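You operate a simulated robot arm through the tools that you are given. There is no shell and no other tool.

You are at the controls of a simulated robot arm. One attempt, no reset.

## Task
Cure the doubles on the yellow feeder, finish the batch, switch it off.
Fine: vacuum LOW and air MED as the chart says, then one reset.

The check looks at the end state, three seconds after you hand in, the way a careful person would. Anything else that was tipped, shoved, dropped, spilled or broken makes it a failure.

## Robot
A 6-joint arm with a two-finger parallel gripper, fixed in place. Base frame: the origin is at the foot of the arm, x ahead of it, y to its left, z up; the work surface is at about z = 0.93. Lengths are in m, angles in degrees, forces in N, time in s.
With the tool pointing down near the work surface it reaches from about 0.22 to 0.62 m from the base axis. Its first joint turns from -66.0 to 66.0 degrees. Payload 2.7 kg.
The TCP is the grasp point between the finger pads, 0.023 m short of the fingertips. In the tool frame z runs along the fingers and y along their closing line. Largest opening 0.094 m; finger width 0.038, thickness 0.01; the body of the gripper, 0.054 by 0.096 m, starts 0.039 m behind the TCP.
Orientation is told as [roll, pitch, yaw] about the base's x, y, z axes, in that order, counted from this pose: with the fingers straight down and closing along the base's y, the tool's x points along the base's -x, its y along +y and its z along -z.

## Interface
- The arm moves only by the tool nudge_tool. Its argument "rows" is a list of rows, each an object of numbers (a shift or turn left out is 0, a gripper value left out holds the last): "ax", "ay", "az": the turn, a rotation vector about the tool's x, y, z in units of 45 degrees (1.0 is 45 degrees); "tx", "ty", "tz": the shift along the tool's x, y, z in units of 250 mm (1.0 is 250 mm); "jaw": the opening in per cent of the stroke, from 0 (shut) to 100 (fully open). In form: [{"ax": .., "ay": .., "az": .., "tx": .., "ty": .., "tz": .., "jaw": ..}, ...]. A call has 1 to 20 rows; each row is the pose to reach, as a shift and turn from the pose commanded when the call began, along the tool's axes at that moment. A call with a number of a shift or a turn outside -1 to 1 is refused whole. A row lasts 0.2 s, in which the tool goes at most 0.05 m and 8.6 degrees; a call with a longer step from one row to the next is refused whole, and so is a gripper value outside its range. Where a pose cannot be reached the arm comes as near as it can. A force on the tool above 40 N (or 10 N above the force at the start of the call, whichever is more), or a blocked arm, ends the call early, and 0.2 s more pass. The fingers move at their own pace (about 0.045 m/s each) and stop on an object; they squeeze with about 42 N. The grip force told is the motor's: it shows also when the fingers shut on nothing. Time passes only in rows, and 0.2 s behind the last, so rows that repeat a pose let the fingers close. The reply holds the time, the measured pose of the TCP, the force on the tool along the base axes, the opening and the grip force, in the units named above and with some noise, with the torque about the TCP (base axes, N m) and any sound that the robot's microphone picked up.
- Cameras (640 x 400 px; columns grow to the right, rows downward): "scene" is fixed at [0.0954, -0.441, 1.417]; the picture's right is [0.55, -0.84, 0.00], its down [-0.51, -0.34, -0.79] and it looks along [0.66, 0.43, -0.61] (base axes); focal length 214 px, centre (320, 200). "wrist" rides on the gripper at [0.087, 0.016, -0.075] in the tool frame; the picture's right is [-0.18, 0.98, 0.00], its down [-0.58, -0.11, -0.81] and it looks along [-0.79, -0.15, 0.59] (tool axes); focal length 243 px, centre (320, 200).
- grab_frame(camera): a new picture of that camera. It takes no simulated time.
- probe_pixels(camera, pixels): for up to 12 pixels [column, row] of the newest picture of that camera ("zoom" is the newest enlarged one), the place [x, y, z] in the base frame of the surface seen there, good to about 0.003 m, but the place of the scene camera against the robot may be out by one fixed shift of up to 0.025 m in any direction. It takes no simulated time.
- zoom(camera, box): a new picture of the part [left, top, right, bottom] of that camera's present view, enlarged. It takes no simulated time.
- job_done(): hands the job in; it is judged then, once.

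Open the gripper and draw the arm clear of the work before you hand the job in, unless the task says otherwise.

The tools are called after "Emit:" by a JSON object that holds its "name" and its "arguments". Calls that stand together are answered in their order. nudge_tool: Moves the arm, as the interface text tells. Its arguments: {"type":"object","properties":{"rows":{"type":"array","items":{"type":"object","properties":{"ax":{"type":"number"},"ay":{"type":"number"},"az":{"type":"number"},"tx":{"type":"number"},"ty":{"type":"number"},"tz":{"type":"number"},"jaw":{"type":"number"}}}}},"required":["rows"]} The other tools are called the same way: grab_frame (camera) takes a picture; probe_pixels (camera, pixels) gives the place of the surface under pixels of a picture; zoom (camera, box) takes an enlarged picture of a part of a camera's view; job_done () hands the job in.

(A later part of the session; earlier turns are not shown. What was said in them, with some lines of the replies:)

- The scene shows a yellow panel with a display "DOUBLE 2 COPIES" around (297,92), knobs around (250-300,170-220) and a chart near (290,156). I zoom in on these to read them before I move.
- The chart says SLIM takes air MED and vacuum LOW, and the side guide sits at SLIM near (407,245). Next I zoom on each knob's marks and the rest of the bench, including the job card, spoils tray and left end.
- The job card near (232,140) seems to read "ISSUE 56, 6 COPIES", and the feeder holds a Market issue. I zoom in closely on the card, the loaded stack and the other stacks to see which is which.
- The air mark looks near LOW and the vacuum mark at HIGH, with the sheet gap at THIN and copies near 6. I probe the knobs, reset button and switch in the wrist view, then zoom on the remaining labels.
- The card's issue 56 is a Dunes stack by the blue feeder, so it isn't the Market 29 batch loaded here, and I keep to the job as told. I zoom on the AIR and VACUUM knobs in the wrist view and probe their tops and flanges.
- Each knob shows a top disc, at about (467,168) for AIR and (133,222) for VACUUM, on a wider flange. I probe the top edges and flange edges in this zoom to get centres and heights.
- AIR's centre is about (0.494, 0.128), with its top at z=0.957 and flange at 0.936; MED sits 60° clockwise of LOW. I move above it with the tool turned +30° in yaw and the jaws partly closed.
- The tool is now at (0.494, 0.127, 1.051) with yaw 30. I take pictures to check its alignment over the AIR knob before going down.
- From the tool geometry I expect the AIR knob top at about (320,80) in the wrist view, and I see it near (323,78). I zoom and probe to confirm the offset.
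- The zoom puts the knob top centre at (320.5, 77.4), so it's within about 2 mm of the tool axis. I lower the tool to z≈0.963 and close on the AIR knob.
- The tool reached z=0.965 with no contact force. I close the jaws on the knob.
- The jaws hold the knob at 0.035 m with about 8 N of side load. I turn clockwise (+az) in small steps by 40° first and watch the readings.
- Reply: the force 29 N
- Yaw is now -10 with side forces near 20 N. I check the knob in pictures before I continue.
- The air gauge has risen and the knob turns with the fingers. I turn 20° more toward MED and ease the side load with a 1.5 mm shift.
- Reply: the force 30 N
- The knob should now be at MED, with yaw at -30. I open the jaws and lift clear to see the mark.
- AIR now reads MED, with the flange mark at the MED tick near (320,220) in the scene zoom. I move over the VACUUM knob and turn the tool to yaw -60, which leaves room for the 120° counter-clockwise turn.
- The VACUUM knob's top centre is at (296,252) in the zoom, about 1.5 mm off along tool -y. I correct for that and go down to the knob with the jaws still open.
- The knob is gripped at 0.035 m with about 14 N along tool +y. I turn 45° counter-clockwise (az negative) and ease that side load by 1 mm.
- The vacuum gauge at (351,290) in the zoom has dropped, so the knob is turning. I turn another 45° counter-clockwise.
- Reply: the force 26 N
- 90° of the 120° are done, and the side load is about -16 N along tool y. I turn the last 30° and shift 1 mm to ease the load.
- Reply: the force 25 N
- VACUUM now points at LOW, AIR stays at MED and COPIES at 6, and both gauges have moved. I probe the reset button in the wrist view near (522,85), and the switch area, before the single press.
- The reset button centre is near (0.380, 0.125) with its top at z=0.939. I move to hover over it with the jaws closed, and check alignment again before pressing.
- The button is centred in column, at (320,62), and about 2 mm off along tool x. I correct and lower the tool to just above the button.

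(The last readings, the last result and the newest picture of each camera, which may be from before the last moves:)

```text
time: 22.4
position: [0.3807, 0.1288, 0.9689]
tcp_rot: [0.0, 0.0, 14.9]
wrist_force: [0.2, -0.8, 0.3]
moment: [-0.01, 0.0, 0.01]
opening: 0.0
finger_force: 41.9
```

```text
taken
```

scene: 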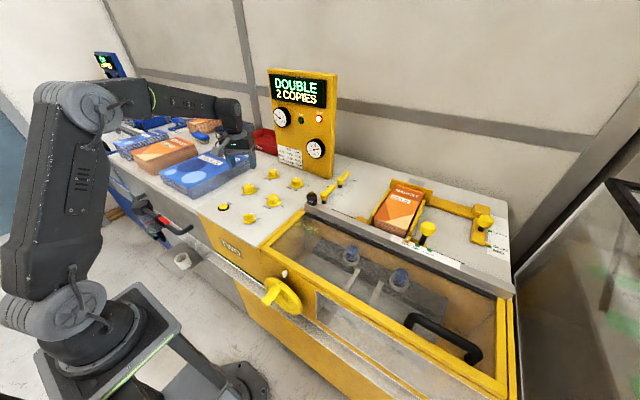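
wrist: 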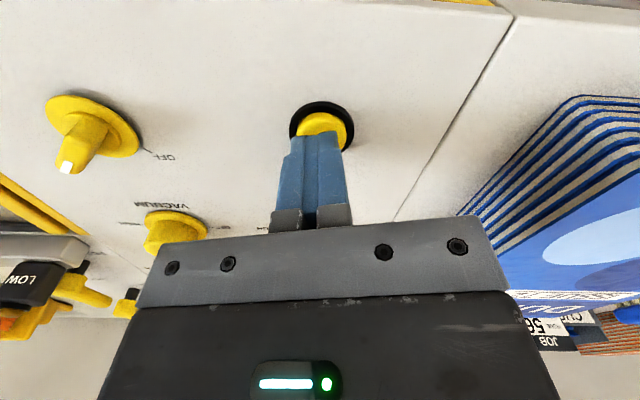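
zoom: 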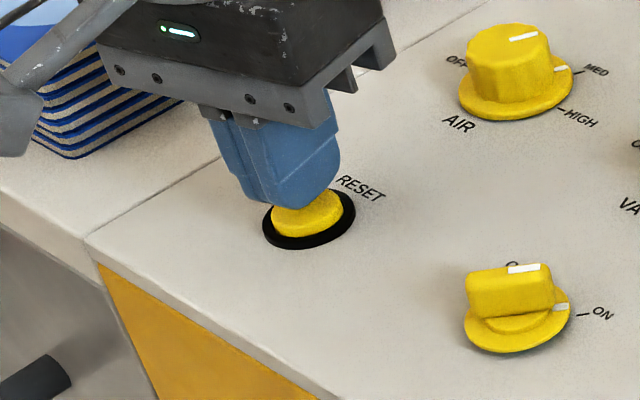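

The fingertips are centred about 6 mm above the button. I press down in small steps, then come straight back up in the same call, so it's one press.

Emit:
{"name": "nudge_tool", "arguments": {"rows": [{"tz": 0.012}, {"tz": 0.02}, {"tz": 0.028}, {"tz": 0.034}, {"tz": 0.04}, {"tz": 0.04}]}}

```text
time: 23.8
position: [0.3798, 0.1269, 0.9599]
tcp_rot: [0.1, -0.1, 14.9]
wrist_force: [-2.1, 2.1, 3.6]
moment: [0.02, 0.03, -0.02]
opening: 0.0001
finger_force: 42.0
heard: click
```

A click was heard with 3.6 N on the tool, so the button is pressed. I lift straight up and look at the display.

Emit:
{"name": "nudge_tool", "arguments": {"rows": [{"tz": -0.04}, {"tz": -0.12}, {"tz": -0.24}, {"tz": -0.32}]}}

Emit:
{"name": "grab_frame", "arguments": {"camera": "scene"}}

Emit:
{"name": "zoom", "arguments": {"camera": "scene", "box": [260, 60, 350, 180]}}

```text
time: 24.8
position: [0.3778, 0.1272, 1.0387]
tcp_rot: [0.0, -0.1, 14.9]
wrist_force: [0.0, -0.6, 0.7]
moment: [-0.02, 0.0, 0.03]
opening: 0.0
finger_force: 42.0
```

```text
taken
```

scene: 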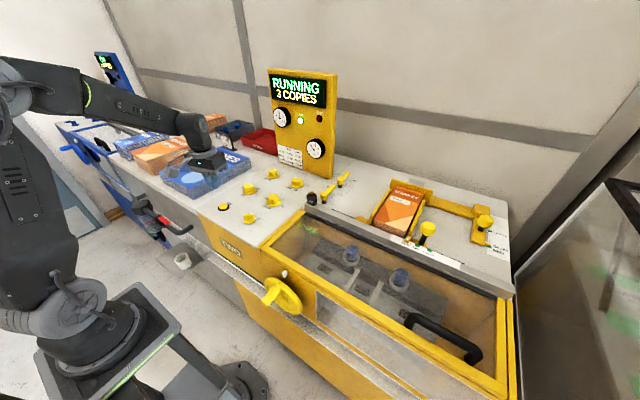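

```text
3.33 times, centred on (305, 120) of scene
```

zoom: 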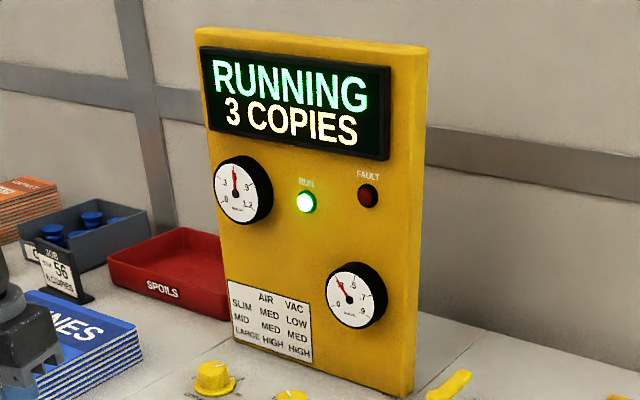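

The display shows RUNNING, 3 COPIES, and the fault lamp is off. While it finishes I move to hover above the main switch at about (0.383, 0.005) with the jaws opening, without touching it.

Emit:
{"name": "nudge_tool", "arguments": {"rows": [{"tz": -0.08, "jaw": 50}, {"tx": 0.02, "ty": -0.09, "tz": -0.08, "jaw": 50}, {"tx": 0.04, "ty": -0.19, "tz": -0.08, "jaw": 50}, {"tx": 0.065, "ty": -0.29, "tz": -0.08, "jaw": 50}, {"tx": 0.09, "ty": -0.38, "tz": -0.08, "jaw": 50}, {"tx": 0.111, "ty": -0.476, "tz": -0.08, "jaw": 50}, {"tx": 0.111, "ty": -0.476, "tz": -0.08, "jaw": 50}]}}

Emit:
{"name": "grab_frame", "arguments": {"camera": "wrist"}}

Emit:
{"name": "zoom", "arguments": {"camera": "wrist", "box": [250, 0, 400, 120]}}

Emit:
{"name": "zoom", "arguments": {"camera": "scene", "box": [260, 60, 350, 180]}}

```text
time: 26.4
position: [0.3842, 0.004, 1.0583]
tcp_rot: [0.0, -0.1, 14.9]
wrist_force: [0.4, 0.0, -0.1]
moment: [0.03, 0.0, -0.01]
opening: 0.0469
finger_force: 0.2
```

```text
taken
```

wrist: 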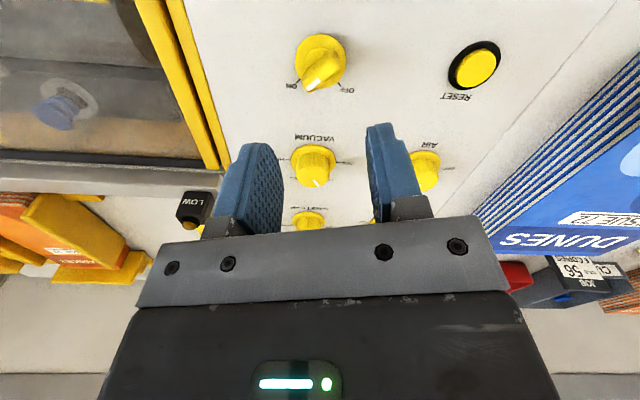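

```text
3.33 times, centred on (325, 60) of wrist
```

zoom: 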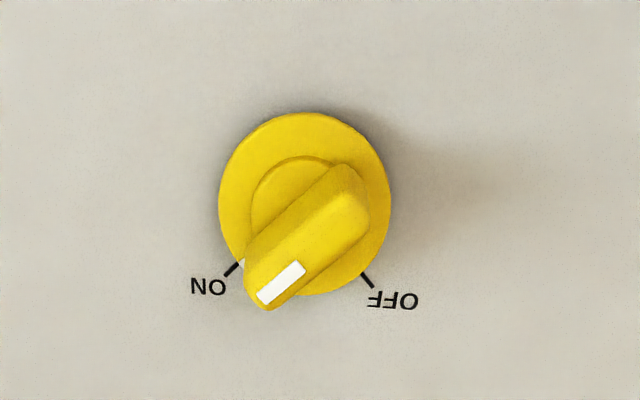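

```text
3.33 times, centred on (305, 120) of scene
```

zoom: 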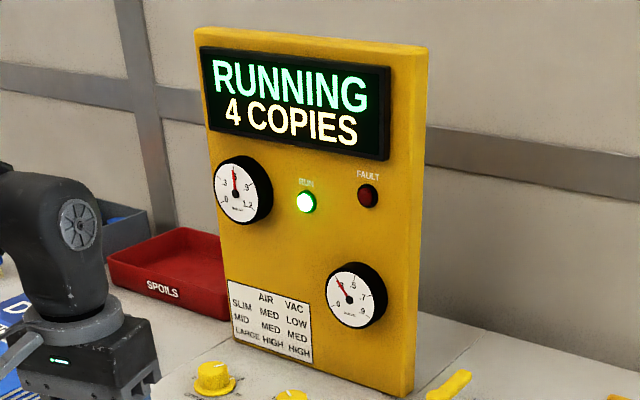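

The count is 4 and still running. In the zoom the switch's ON tick is at (235,268), the OFF tick at (367,279), and the bar runs from (345,190) to (270,295); I probe these for the centre and angles.

Emit:
{"name": "zoom", "arguments": {"camera": "wrist", "box": [250, 0, 400, 120]}}

Emit:
{"name": "probe_pixels", "arguments": {"camera": "zoom", "pixels": [[233, 269], [367, 280], [225, 205], [386, 205], [305, 118], [315, 236], [346, 195], [270, 290], [275, 180], [350, 260], [265, 255], [350, 230]]}}

```text
3.33 times, centred on (325, 60) of wrist
```

zoom: 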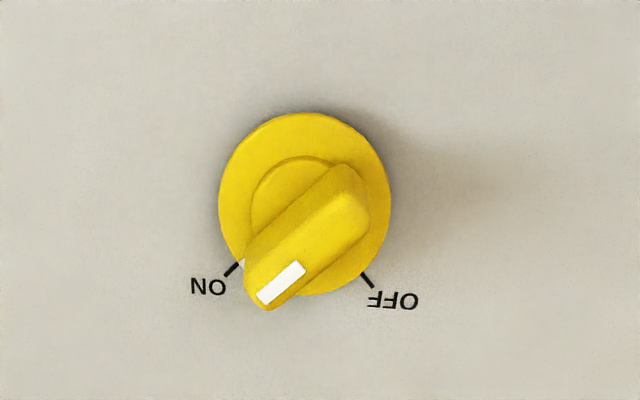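

```text
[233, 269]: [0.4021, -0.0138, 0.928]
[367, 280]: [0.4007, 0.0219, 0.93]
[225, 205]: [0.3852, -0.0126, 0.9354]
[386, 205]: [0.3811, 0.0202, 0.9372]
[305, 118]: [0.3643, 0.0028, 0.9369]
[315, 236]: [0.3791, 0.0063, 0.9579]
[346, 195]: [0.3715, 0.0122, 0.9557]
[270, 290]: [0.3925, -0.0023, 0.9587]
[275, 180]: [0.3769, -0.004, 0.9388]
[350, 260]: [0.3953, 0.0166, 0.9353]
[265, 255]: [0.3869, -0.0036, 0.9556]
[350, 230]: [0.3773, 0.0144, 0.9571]
```

The switch's centre is about (0.383, 0.004), with ON at -45° and OFF at +45° from +x and the bar top at z=0.957. I rotate the tool toward yaw -45 while the batch runs.

Emit:
{"name": "nudge_tool", "arguments": {"rows": [{"az": 0.16, "jaw": 50}, {"az": 0.33, "jaw": 50}, {"az": 0.5, "jaw": 50}, {"az": 0.67, "jaw": 50}, {"az": 0.84, "jaw": 50}, {"az": 1.0, "jaw": 50}]}}

Emit:
{"name": "nudge_tool", "arguments": {"rows": [{"az": 0.16}, {"az": 0.333}, {"az": 0.333}]}}

Emit:
{"name": "zoom", "arguments": {"camera": "scene", "box": [260, 60, 350, 180]}}

Emit:
{"name": "grab_frame", "arguments": {"camera": "wrist"}}

Emit:
{"name": "zoom", "arguments": {"camera": "wrist", "box": [250, 0, 400, 120]}}

```text
time: 27.8
position: [0.384, 0.004, 1.059]
tcp_rot: [0.0, 0.0, -30.3]
wrist_force: [-0.1, -0.5, -0.7]
moment: [0.01, 0.01, 0.01]
opening: 0.0468
finger_force: 0.1
```

```text
time: 28.6
position: [0.383, 0.0038, 1.0595]
tcp_rot: [0.0, 0.0, -45.2]
wrist_force: [-0.2, -0.3, 0.1]
moment: [-0.01, -0.02, -0.04]
opening: 0.0469
finger_force: 0.1
```

```text
3.33 times, centred on (305, 120) of scene
```

zoom: 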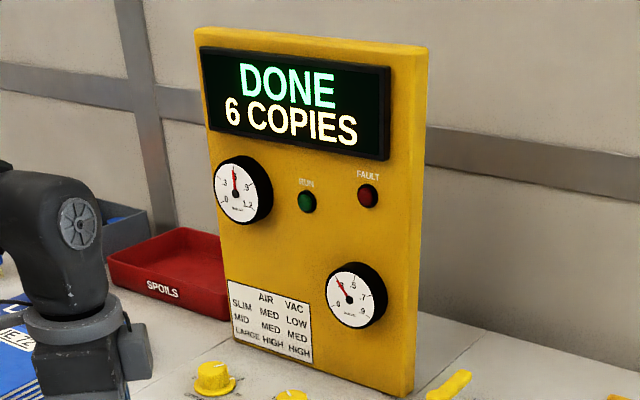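

```text
taken
```

wrist: 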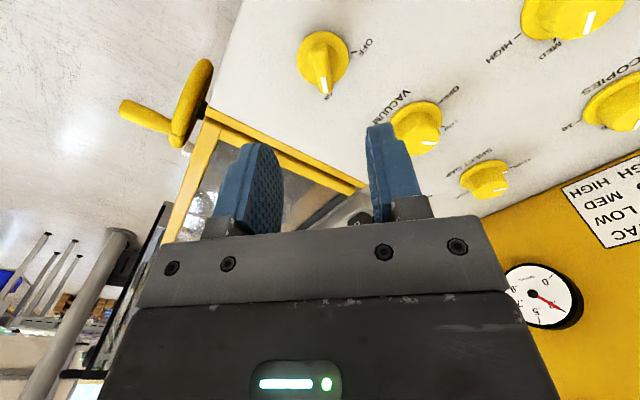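

```text
3.33 times, centred on (325, 60) of wrist
```

zoom: 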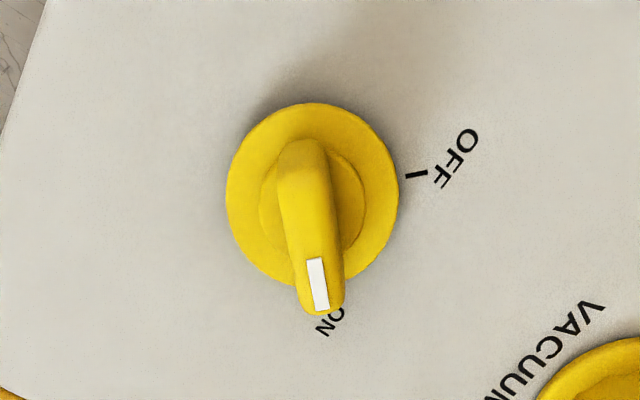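

The display shows DONE, 6 COPIES with the run lamp off, so the batch is finished. The switch is about 2 mm off along tool +y, so I correct that, lower the tool and close on the bar.

Emit:
{"name": "nudge_tool", "arguments": {"rows": [{"ty": 0.008, "tz": 0.1}, {"ty": 0.008, "tz": 0.2}, {"ty": 0.008, "tz": 0.29}, {"ty": 0.008, "tz": 0.35}, {"ty": 0.008, "tz": 0.376}, {"ty": 0.008, "tz": 0.376}]}}

Emit:
{"name": "nudge_tool", "arguments": {"rows": [{"jaw": 5}, {"jaw": 5}, {"jaw": 5}, {"jaw": 5}]}}

```text
time: 30.0
position: [0.3835, 0.0066, 0.9662]
tcp_rot: [0.1, -0.1, -45.0]
wrist_force: [0.6, -0.8, 0.3]
moment: [-0.03, -0.01, 0.06]
opening: 0.047
finger_force: 0.0
```

```text
time: 31.0
position: [0.3849, 0.0074, 0.9652]
tcp_rot: [0.0, 0.1, -45.1]
wrist_force: [2.2, 4.0, -3.6]
moment: [-0.03, -0.08, 0.03]
opening: 0.0109
finger_force: 45.3
```

The bar is held at 0.011 m with small forces. I turn 45° counter-clockwise toward OFF.

Emit:
{"name": "nudge_tool", "arguments": {"rows": [{"az": -0.12}, {"az": -0.27}, {"az": -0.42}, {"az": -0.57}, {"az": -0.72}, {"az": -0.87}, {"az": -1.0}, {"az": -1.0}]}}

```text
time: 32.8
position: [0.3826, 0.0043, 0.9661]
tcp_rot: [-0.1, 0.2, 0.0]
wrist_force: [-25.2, -11.1, 22.0]
moment: [-0.14, -0.6, 0.01]
opening: 0.0108
finger_force: 44.9
```

Halfway round, the load is about 25 N along -x. I turn the other 45° and ease the tool 1.5 mm in that direction.

Emit:
{"name": "nudge_tool", "arguments": {"rows": [{"az": -0.12, "tx": 0.004, "ty": -0.002}, {"az": -0.27, "tx": 0.006, "ty": -0.004}, {"az": -0.42, "tx": 0.006, "ty": -0.004}, {"az": -0.57, "tx": 0.006, "ty": -0.004}, {"az": -0.72, "tx": 0.006, "ty": -0.004}, {"az": -0.87, "tx": 0.006, "ty": -0.004}, {"az": -1.0, "tx": 0.006, "ty": -0.004}, {"az": -1.0, "tx": 0.006, "ty": -0.004}]}}

Emit:
{"name": "zoom", "arguments": {"camera": "scene", "box": [260, 60, 350, 180]}}

```text
time: 34.6
position: [0.384, 0.0034, 0.9652]
tcp_rot: [-0.2, -0.2, 44.9]
wrist_force: [8.7, -29.1, 1.4]
moment: [0.58, -0.96, -0.15]
opening: 0.0106
finger_force: 45.1
```

```text
3.33 times, centred on (305, 120) of scene
```

zoom: 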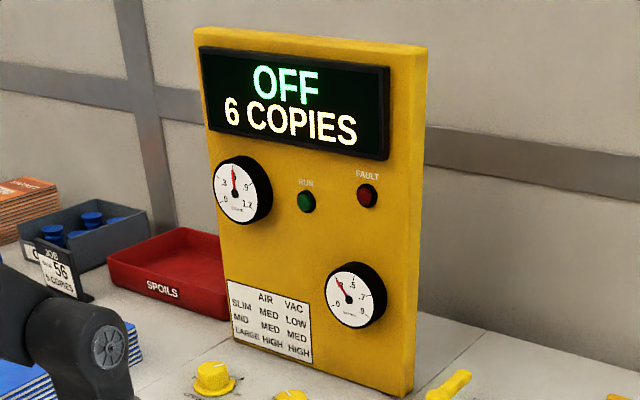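

The display now shows OFF, 6 COPIES. I open the jaws, wait for them to clear the bar, and lift straight up.

Emit:
{"name": "nudge_tool", "arguments": {"rows": [{"jaw": 50}, {"jaw": 50}, {"jaw": 50}, {"jaw": 50}, {"tz": -0.06, "jaw": 50}, {"tz": -0.2, "jaw": 50}, {"tz": -0.38, "jaw": 50}, {"tz": -0.56, "jaw": 50}]}}

Emit:
{"name": "grab_frame", "arguments": {"camera": "wrist"}}

Emit:
{"name": "grab_frame", "arguments": {"camera": "scene"}}

Emit:
{"name": "zoom", "arguments": {"camera": "scene", "box": [205, 150, 315, 235]}}

Emit:
{"name": "zoom", "arguments": {"camera": "wrist", "box": [200, 0, 480, 160]}}

```text
time: 36.4
position: [0.3829, 0.0057, 1.1033]
tcp_rot: [0.0, 0.0, 44.9]
wrist_force: [-0.4, 0.5, -0.3]
moment: [-0.03, -0.03, 0.01]
opening: 0.0471
finger_force: 0.1
```

```text
taken
```

wrist: 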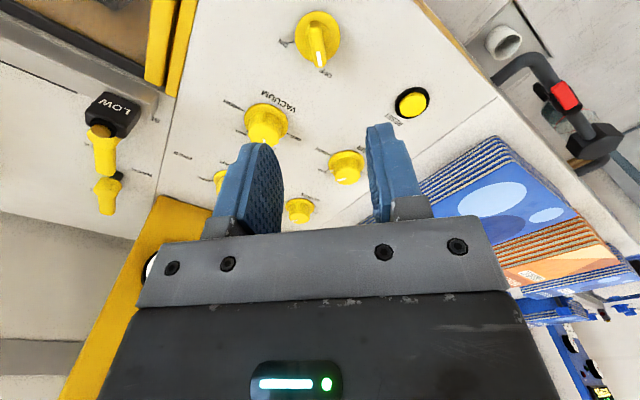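

```text
taken
```

scene: 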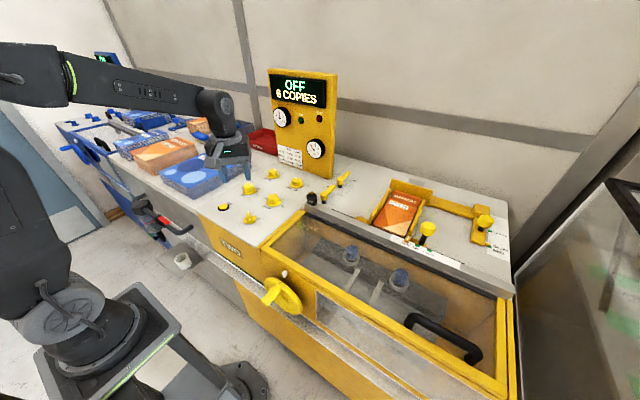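

```text
4.71 times, centred on (260, 192) of scene
```

zoom: 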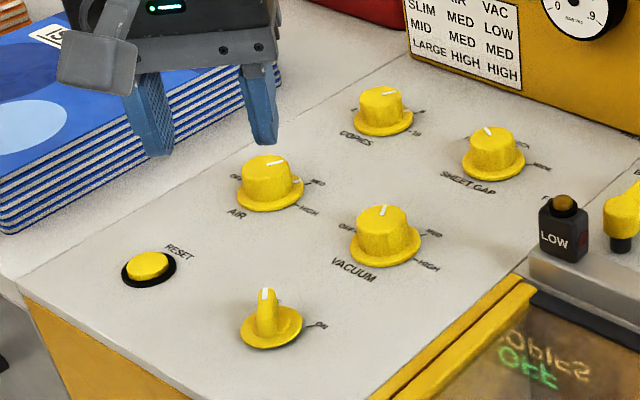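

```text
2.29 times, centred on (340, 80) of wrist
```

zoom: 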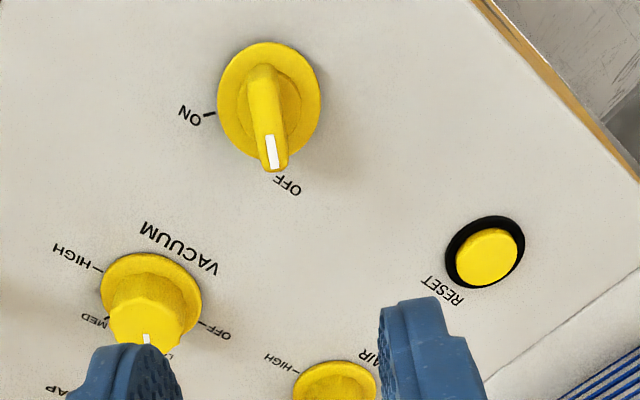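

The switch bar points at OFF, VACUUM is at LOW, AIR at MED, and nothing else looks disturbed. I raise the arm well clear, open the jaws fully and turn back to yaw 0.

Emit:
{"name": "nudge_tool", "arguments": {"rows": [{"tz": -0.1, "jaw": 100}, {"tz": -0.22, "az": 0.15, "jaw": 100}, {"tz": -0.34, "az": 0.3, "jaw": 100}, {"tz": -0.46, "az": 0.45, "jaw": 100}, {"tz": -0.58, "az": 0.6, "jaw": 100}, {"tz": -0.68, "az": 0.75, "jaw": 100}, {"tz": -0.76, "az": 0.9, "jaw": 100}, {"tz": -0.76, "az": 1.0, "jaw": 100}, {"tz": -0.76, "az": 1.0, "jaw": 100}]}}

Emit:
{"name": "grab_frame", "arguments": {"camera": "scene"}}

Emit:
{"name": "grab_frame", "arguments": {"camera": "wrist"}}

Emit:
{"name": "zoom", "arguments": {"camera": "scene", "box": [205, 60, 350, 235]}}

Emit:
{"name": "zoom", "arguments": {"camera": "scene", "box": [300, 160, 520, 300]}}

```text
time: 38.4
position: [0.3823, 0.0043, 1.2948]
tcp_rot: [-0.1, -0.1, -0.1]
wrist_force: [-0.9, 0.4, -0.1]
moment: [-0.01, 0.01, -0.02]
opening: 0.0942
finger_force: 0.2
```

```text
taken
```

scene: 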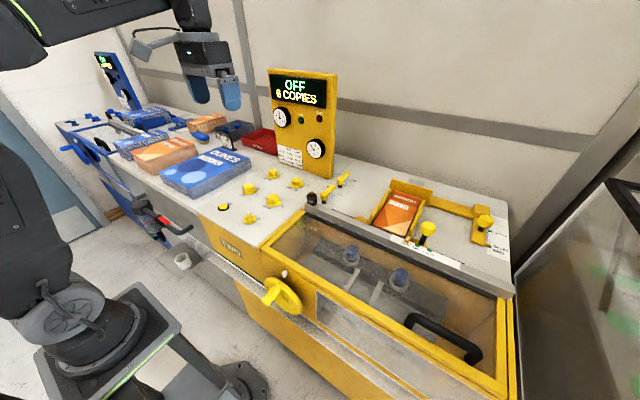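

```text
taken
```

wrist: 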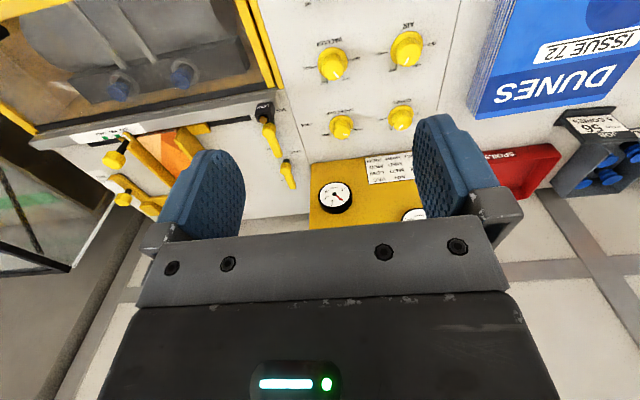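

```text
2.29 times, centred on (278, 148) of scene
```

zoom: 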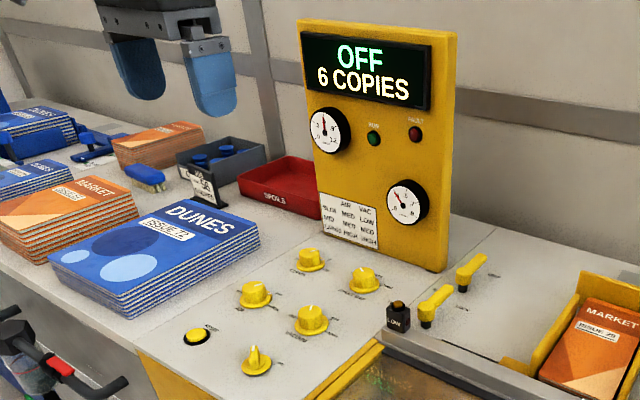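

```text
2.86 times, centred on (410, 230) of scene
```

zoom: 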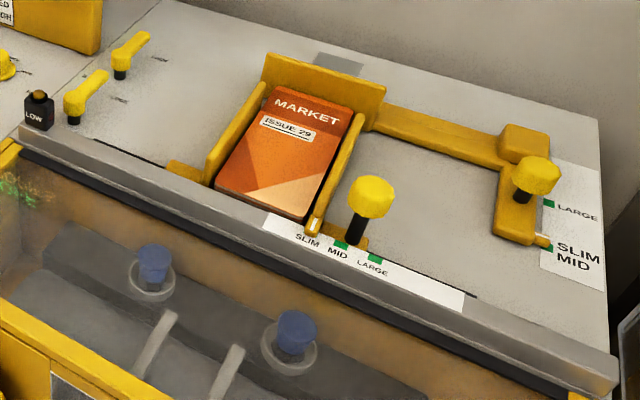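

The display reads OFF, 6 COPIES and both lamps are dark. The Market stack has dropped by the copies fed, and everything else is where it was. The arm is clear with the gripper open, so I hand in.

Emit:
{"name": "job_done", "arguments": {}}

```text
The job is handed in.
```

The doubles fault on the yellow feeder cleared, the batch finished at 6 copies, and the feeder is switched off. The job is handed in, but I haven't seen the result of the check.

- **Settings:** I turned vacuum from HIGH to LOW and air from LOW to MED, matching the chart's SLIM row.
- **Reset:** I pressed it once and heard one click. The feeder then ran from 2 copies to 6 without another double and showed DONE.
- **Switch-off:** The switch points at OFF, and the display reads "OFF 6 COPIES" with the run and fault lamps dark.
- **Bench:** Nothing else looks moved. The arm is raised clear with the gripper open.

The job card on the bench says issue 56, 6 copies, but the yellow feeder was loaded with Market issue 29. I finished the batch that was loaded and left the other stacks alone. I didn't look for the doubled copy from the fault, so it hasn't been taken out.
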